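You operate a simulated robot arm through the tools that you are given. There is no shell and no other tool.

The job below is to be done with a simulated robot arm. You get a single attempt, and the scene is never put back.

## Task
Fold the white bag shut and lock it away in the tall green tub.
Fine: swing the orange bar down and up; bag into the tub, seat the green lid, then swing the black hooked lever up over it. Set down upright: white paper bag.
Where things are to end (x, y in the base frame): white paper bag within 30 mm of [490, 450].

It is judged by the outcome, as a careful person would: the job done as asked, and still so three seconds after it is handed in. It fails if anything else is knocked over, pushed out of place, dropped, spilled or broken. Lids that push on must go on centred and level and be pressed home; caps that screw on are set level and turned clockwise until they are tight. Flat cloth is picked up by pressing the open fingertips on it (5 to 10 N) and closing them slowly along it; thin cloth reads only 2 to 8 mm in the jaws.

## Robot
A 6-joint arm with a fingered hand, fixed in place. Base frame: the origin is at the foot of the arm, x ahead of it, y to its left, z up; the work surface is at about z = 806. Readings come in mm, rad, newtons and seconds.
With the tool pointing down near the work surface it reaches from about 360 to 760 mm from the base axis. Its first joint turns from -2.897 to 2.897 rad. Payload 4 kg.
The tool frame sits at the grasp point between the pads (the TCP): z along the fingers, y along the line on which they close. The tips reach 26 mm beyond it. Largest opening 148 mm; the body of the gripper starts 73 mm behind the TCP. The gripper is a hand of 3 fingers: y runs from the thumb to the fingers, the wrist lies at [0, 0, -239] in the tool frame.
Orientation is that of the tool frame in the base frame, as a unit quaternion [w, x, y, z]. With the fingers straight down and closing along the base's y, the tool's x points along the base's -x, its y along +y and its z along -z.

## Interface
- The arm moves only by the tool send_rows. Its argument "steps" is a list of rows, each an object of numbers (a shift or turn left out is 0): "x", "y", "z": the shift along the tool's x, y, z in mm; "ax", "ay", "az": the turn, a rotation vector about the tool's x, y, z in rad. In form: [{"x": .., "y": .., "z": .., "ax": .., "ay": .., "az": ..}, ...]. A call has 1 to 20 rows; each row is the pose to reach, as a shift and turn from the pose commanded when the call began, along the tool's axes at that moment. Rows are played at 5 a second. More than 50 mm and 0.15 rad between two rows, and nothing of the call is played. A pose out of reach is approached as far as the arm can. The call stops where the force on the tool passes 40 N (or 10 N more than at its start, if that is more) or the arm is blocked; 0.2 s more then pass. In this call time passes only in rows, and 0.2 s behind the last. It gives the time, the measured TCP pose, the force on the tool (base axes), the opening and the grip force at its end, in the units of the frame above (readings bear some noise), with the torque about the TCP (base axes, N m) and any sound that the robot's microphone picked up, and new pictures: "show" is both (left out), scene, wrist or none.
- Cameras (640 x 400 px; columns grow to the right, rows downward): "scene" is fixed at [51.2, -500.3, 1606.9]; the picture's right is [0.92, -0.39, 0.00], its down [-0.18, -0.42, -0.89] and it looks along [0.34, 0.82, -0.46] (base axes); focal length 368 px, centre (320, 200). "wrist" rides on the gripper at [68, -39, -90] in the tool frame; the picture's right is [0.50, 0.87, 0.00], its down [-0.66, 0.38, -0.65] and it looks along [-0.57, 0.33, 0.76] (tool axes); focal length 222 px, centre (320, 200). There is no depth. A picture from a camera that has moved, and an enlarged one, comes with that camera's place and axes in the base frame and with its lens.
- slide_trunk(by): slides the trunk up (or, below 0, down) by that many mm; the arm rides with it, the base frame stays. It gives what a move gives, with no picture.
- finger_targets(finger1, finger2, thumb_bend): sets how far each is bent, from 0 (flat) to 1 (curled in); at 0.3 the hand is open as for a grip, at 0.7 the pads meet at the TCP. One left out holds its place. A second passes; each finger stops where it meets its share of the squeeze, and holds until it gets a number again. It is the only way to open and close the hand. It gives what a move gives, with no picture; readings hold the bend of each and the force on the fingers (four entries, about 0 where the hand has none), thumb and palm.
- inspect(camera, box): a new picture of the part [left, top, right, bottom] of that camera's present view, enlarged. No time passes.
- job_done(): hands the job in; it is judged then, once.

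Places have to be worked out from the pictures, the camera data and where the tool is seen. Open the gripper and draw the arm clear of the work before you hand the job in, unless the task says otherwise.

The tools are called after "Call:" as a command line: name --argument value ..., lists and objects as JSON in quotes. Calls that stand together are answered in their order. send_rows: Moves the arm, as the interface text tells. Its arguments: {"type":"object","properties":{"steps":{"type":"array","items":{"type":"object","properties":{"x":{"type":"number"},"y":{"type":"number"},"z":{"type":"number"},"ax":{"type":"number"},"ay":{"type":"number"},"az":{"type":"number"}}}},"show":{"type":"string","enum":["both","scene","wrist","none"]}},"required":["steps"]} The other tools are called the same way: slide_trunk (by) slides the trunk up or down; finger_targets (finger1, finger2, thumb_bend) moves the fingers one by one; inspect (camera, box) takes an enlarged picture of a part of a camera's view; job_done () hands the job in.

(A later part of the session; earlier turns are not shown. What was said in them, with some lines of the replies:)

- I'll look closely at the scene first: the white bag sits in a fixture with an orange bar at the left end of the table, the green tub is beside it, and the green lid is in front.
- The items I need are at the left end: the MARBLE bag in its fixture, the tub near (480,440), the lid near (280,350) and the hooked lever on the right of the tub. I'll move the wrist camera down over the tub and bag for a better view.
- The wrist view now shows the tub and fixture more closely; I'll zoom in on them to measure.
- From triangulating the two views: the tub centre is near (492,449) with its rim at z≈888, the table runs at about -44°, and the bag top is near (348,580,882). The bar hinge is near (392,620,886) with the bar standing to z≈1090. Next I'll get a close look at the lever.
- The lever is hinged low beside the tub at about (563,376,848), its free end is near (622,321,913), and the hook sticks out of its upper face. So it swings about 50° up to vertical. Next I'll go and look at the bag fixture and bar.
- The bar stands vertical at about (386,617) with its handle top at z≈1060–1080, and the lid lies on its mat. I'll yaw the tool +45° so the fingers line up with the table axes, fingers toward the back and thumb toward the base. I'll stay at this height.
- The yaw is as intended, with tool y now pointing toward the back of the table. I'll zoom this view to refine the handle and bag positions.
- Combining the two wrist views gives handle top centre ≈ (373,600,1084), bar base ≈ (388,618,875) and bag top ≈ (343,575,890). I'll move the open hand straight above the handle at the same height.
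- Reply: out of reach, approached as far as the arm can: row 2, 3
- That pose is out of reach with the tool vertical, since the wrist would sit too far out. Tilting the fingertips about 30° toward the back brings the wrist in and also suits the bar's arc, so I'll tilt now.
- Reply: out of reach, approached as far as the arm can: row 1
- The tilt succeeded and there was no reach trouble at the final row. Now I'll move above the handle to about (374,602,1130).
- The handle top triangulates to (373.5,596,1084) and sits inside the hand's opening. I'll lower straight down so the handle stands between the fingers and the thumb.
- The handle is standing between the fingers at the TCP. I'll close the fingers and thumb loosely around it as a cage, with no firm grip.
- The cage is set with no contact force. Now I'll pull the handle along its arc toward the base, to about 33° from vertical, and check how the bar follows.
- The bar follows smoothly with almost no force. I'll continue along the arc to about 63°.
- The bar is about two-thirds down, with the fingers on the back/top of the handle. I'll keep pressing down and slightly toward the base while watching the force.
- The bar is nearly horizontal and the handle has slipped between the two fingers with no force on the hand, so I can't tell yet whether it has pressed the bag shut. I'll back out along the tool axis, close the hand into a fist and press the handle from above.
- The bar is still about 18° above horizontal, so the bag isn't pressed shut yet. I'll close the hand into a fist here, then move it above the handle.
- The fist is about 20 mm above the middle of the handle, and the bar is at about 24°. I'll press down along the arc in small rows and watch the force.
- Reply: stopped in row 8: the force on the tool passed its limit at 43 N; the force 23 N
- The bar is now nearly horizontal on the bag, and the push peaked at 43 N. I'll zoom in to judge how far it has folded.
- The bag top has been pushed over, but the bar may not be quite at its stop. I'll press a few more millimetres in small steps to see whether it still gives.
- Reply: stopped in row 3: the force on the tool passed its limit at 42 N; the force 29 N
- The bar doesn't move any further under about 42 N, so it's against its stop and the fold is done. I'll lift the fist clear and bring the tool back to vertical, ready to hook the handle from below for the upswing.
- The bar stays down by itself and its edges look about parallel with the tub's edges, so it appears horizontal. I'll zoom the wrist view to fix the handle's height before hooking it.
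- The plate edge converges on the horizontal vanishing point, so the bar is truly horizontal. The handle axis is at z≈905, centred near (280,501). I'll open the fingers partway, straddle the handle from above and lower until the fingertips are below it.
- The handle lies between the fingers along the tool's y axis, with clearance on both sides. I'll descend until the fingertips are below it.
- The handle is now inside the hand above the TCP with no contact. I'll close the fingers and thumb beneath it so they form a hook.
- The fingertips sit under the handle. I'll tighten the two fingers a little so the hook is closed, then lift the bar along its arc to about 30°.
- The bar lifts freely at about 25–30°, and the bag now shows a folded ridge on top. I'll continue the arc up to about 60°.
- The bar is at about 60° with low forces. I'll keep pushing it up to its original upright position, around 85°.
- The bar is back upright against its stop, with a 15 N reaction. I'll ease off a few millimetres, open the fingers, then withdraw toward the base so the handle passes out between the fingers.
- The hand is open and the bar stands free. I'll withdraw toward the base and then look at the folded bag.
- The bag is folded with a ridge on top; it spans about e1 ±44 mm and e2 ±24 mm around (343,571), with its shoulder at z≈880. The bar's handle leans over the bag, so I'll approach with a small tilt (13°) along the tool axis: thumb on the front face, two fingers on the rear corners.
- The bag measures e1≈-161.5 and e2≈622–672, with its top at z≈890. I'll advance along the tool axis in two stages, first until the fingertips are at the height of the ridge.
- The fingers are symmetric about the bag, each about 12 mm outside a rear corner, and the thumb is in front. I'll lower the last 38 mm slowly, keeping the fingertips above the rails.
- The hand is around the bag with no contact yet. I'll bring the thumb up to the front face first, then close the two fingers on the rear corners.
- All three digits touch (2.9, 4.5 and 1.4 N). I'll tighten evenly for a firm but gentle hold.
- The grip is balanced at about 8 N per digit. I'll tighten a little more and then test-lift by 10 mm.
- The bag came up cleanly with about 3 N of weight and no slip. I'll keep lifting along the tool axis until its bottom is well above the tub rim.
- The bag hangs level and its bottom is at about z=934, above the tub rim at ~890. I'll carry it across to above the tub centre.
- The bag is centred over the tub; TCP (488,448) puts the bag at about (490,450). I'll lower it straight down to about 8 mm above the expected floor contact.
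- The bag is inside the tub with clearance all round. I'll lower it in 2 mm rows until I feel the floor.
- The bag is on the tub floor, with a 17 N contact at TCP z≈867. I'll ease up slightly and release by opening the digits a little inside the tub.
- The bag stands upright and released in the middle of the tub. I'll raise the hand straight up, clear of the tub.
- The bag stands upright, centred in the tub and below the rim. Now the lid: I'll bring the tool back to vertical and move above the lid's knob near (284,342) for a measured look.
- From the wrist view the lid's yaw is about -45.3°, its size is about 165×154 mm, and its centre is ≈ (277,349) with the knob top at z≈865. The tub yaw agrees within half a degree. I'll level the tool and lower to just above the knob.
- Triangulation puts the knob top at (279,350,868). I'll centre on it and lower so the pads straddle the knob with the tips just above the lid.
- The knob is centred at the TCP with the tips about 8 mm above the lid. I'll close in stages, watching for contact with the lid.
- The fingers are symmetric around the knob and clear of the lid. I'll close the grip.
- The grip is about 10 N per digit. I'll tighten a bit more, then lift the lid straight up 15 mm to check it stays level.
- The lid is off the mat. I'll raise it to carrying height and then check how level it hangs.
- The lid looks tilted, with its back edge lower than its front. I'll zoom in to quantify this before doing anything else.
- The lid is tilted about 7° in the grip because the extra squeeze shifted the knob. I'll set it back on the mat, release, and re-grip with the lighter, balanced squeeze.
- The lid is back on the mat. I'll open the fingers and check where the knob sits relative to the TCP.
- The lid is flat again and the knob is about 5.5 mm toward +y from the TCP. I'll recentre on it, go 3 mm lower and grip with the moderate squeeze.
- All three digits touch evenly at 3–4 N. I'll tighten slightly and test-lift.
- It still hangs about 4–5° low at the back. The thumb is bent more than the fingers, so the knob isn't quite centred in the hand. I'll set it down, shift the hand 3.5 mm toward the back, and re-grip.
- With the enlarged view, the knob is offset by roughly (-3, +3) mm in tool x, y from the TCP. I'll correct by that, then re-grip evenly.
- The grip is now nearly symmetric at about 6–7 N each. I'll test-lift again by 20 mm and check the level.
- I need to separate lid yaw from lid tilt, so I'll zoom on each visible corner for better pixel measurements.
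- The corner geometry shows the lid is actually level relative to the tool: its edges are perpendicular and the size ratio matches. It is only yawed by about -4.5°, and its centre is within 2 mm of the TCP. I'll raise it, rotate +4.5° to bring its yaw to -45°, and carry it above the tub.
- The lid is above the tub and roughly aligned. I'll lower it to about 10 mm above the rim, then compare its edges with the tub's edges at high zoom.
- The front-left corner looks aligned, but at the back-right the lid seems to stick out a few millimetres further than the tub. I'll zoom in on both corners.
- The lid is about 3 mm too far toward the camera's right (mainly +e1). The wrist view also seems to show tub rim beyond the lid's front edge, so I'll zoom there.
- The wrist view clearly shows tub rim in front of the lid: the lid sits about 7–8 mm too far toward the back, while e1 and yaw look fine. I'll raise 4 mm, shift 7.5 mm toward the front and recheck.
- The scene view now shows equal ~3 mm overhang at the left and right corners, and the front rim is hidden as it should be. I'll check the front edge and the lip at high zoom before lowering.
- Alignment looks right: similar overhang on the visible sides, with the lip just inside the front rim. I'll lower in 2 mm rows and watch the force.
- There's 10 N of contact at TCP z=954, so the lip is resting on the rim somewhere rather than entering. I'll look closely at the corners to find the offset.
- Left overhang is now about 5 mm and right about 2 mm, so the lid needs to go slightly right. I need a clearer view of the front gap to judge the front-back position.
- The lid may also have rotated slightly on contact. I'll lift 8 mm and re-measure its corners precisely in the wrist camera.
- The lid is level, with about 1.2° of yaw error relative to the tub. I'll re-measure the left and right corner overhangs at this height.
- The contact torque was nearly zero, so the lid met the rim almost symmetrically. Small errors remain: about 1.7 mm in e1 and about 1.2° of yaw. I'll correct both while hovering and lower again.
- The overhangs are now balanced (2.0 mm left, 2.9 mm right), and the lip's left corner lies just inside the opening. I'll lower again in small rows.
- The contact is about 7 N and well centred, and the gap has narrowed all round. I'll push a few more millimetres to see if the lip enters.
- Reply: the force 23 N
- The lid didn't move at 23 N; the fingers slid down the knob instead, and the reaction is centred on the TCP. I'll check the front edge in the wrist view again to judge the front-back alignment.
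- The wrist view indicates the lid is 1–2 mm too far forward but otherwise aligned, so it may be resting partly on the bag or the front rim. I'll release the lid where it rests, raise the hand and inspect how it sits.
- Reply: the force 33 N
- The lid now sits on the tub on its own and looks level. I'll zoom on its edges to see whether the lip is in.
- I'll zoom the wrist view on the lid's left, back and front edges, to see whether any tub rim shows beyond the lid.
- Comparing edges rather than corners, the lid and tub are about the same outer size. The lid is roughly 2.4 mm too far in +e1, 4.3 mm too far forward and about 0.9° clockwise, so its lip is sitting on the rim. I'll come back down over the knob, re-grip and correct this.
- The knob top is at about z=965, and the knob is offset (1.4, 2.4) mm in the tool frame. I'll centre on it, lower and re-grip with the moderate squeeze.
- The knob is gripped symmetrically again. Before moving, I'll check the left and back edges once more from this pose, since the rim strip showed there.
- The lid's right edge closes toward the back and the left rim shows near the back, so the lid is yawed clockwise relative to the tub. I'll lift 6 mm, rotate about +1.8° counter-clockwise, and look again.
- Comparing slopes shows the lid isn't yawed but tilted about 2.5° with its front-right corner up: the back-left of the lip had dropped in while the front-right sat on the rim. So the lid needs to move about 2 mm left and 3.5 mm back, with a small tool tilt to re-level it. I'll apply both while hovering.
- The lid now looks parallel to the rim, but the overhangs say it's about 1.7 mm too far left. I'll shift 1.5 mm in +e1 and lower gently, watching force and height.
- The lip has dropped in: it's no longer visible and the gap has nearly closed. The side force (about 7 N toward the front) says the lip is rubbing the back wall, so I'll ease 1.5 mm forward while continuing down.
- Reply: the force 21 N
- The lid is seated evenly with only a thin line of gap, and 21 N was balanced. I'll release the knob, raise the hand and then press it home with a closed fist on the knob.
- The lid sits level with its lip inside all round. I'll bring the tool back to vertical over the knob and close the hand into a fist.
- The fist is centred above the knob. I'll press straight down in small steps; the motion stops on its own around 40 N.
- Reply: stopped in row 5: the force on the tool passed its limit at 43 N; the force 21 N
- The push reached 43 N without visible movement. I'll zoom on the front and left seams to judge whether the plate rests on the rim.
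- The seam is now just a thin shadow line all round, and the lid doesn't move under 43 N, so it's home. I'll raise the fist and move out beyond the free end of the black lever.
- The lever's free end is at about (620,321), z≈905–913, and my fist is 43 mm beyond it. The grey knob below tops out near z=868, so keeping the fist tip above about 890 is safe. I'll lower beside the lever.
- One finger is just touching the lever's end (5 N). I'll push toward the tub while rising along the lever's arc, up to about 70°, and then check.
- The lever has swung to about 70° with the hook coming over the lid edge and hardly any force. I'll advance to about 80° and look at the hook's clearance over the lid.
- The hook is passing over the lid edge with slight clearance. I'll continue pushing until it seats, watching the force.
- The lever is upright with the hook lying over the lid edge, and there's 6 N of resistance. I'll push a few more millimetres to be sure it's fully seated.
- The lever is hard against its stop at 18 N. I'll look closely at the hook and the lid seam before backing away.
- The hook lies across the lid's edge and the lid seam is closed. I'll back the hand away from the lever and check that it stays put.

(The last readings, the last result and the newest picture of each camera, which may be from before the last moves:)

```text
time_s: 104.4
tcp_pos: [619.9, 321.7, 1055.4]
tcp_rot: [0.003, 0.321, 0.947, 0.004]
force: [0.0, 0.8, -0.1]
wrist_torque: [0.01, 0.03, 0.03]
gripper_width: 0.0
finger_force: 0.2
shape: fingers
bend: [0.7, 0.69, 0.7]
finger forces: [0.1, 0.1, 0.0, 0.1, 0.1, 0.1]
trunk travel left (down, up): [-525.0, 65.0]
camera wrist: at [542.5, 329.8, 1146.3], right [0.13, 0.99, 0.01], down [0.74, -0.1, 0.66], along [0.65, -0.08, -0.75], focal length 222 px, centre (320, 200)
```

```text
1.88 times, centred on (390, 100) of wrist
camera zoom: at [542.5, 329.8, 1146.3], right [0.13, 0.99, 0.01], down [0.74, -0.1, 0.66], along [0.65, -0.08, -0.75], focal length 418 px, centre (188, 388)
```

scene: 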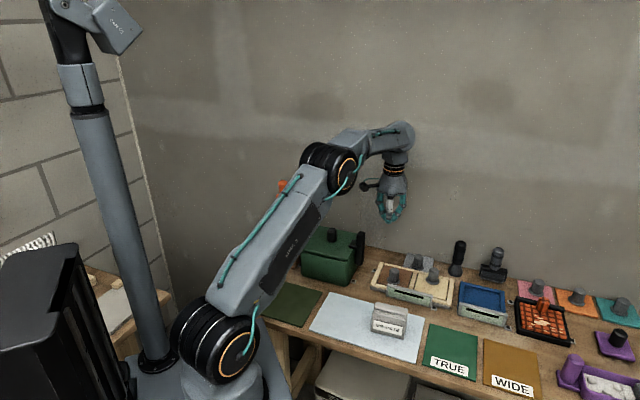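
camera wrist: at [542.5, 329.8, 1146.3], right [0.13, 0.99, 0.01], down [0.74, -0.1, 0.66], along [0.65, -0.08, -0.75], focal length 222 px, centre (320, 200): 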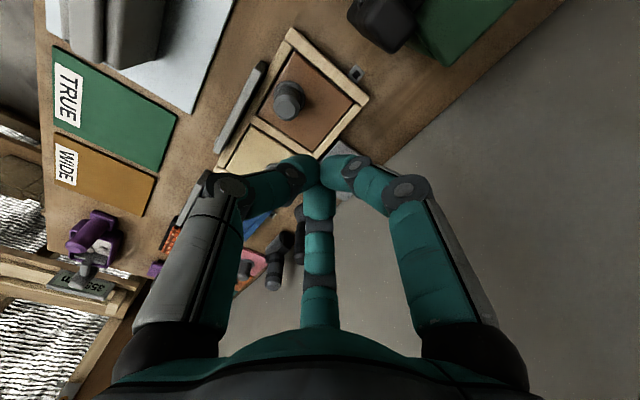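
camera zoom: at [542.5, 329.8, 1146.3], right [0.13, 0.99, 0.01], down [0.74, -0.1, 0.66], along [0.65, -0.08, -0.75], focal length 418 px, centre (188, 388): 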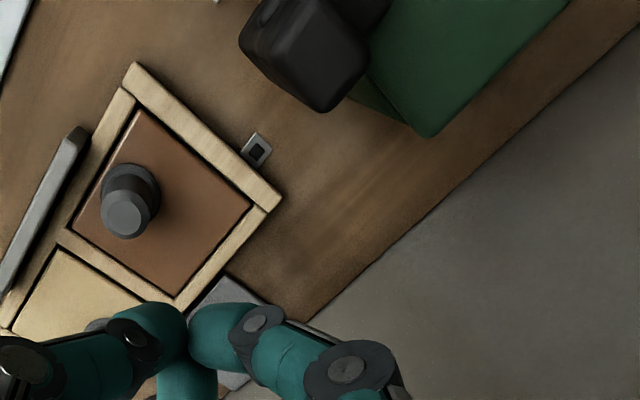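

The lever stays upright with the hook over the lid. I'll open the hand and draw the arm up and back, clear of the work, for a final check.

Call:
finger_targets --finger1 0.3 --finger2 0.3 --thumb_bend 0.3

Call:
send_rows --steps '[{"z": -35}, {"z": -70}, {"x": 25, "y": -19, "z": -95}, {"x": 50, "y": -38, "z": -115}, {"x": 80, "y": -60, "z": -135}, {"x": 110, "y": -83, "z": -150}, {"x": 140, "y": -106, "z": -165}, {"x": 170, "y": -129, "z": -175}, {"x": 198, "y": -152, "z": -180}]' --show "both"

Call:
inspect --camera "scene" --box '[230, 160, 400, 330]'

Call:
inspect --camera "scene" --box '[295, 225, 375, 290]'

```text
time_s: 105.4
tcp_pos: [622.0, 321.4, 1054.7]
tcp_rot: [0.003, 0.321, 0.947, 0.005]
force: [0.0, 1.2, -0.5]
wrist_torque: [0.02, 0.02, -0.01]
gripper_width: 126.6
finger_force: 0.0
shape: fingers
bend: [0.3, 0.3, 0.3]
finger forces: [0.0, 0.1, 0.0, 0.0, 0.0, 0.0]
trunk travel left (down, up): [-525.0, 65.0]
```

```text
time_s: 107.4
tcp_pos: [368.3, 319.0, 1235.1]
tcp_rot: [0.003, 0.32, 0.947, 0.005]
force: [-0.2, 0.3, 0.1]
wrist_torque: [-0.01, 0.0, -0.01]
gripper_width: 126.7
finger_force: 0.1
shape: fingers
bend: [0.3, 0.3, 0.3]
finger forces: [0.1, 0.0, 0.0, 0.0, 0.0, 0.0]
trunk travel left (down, up): [-525.0, 65.0]
camera wrist: at [288.8, 327.3, 1324.1], right [0.13, 0.99, 0.01], down [0.74, -0.1, 0.66], along [0.66, -0.08, -0.75], focal length 222 px, centre (320, 200)
```

scene: 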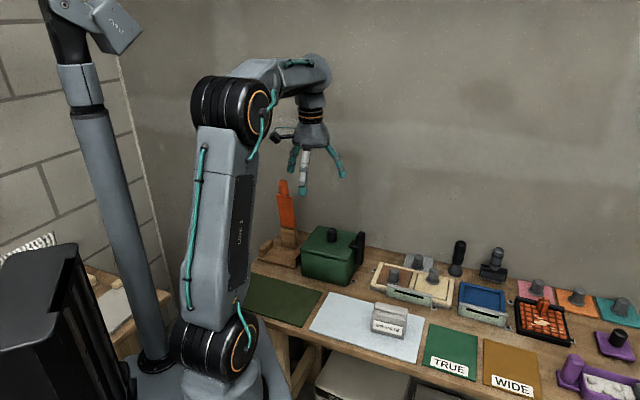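
wrist: 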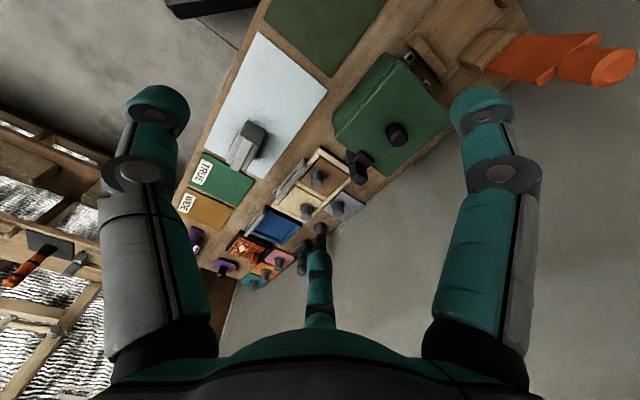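

```text
2.35 times, centred on (315, 245) of scene
camera zoom: at [51.2, -500.3, 1606.9], right [0.92, -0.39, 0.0], down [-0.18, -0.42, -0.89], along [0.34, 0.82, -0.46], focal length 865 px, centre (332, 94)
```

zoom: 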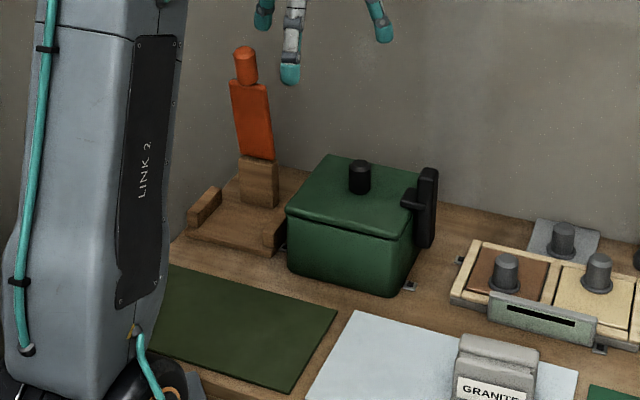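

```text
6.15 times, centred on (335, 258) of scene
camera zoom: at [51.2, -500.3, 1606.9], right [0.92, -0.39, 0.0], down [-0.18, -0.42, -0.89], along [0.34, 0.82, -0.46], focal length 2263 px, centre (228, -154)
```

zoom: 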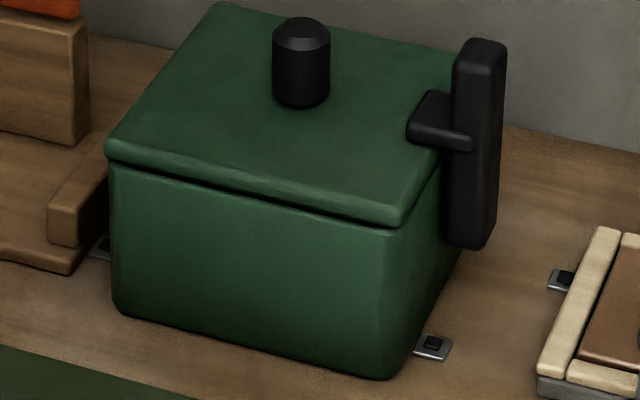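

Everything looks in place: bar up, lid on, lever hooked over. I'll take one last close look at the lid seam and the hook, and check the other objects against the start.

Call:
inspect --camera "scene" --box '[296, 240, 316, 260]'

Call:
inspect --camera "scene" --box '[336, 248, 356, 268]'

Call:
inspect --camera "scene" --box '[352, 228, 372, 256]'

Call:
inspect --camera "wrist" --box '[320, 30, 480, 190]'

```text
16.00 times, centred on (306, 250) of scene
camera zoom: at [51.2, -500.3, 1606.9], right [0.92, -0.39, 0.0], down [-0.18, -0.42, -0.89], along [0.34, 0.82, -0.46], focal length 5885 px, centre (544, -600)
```

zoom: 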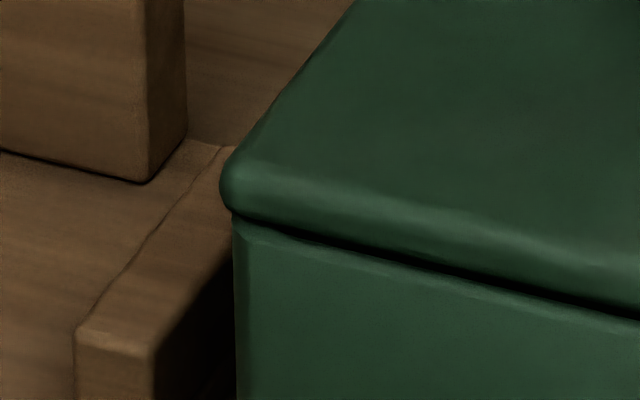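

```text
16.00 times, centred on (346, 258) of scene
camera zoom: at [51.2, -500.3, 1606.9], right [0.92, -0.39, 0.0], down [-0.18, -0.42, -0.89], along [0.34, 0.82, -0.46], focal length 5885 px, centre (-96, -728)
```

zoom: 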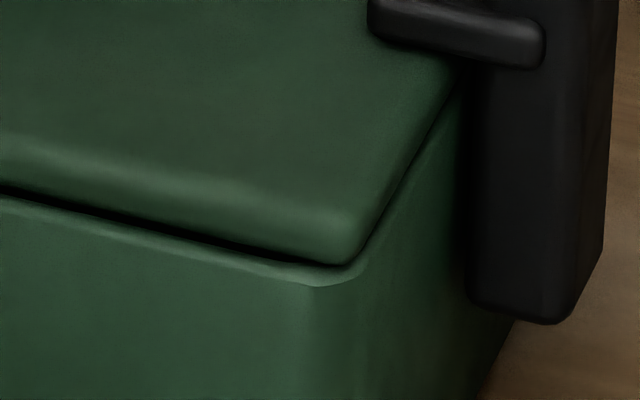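

```text
14.29 times, centred on (362, 242) of scene
camera zoom: at [51.2, -500.3, 1606.9], right [0.92, -0.39, 0.0], down [-0.18, -0.42, -0.89], along [0.34, 0.82, -0.46], focal length 5254 px, centre (-280, -400)
```

zoom: 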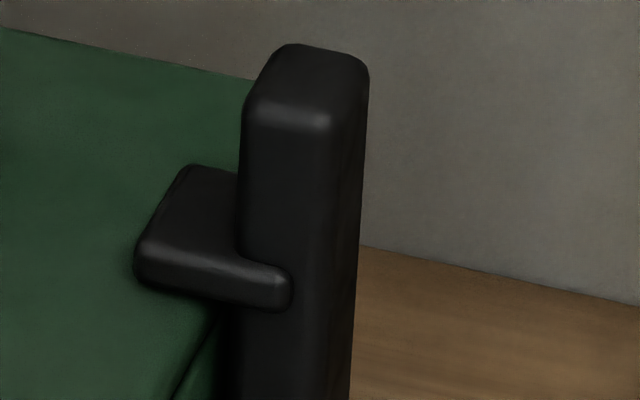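

```text
2.50 times, centred on (400, 110) of wrist
camera zoom: at [288.8, 327.3, 1324.1], right [0.13, 0.99, 0.01], down [0.74, -0.1, 0.66], along [0.66, -0.08, -0.75], focal length 555 px, centre (120, 425)
```

zoom: 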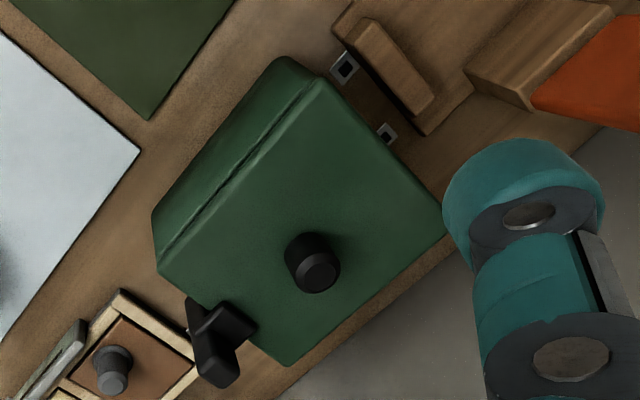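

The lid is level with a closed seam, and the hook rests on it with the lever upright. The orange bar is back up, nothing else has moved, and the open hand is clear of the work. I'm handing the job in.

Call:
job_done

```text
The job is handed in.
```

The MARBLE bag is folded shut, standing upright in the green tub, with the lid on and the black lever hooked over it. I've handed the job in, and no result has come back yet.

- **Fold:** I swung the orange bar down onto the bag until it stopped moving under about 42 N. I then swung it back up to its stop, and it stays up on its own.
- **Bag:** I set it down at about (490, 450), and it was standing upright when I last saw it, before the lid went on.
- **Lid:** It took several re-grips and alignment tries before the lip dropped in. A push on the knob stopped at about 43 N with no further movement, and the seam looks closed with only a thin dark line at the front. I heard no click to confirm it is fully home.
- **Lever:** It is upright against its stop, with the hook lying on the lid edge, and it stayed there when I backed away.

I opened the hand and moved the arm clear before handing in. In the final pictures nothing else on the table looks knocked or moved.
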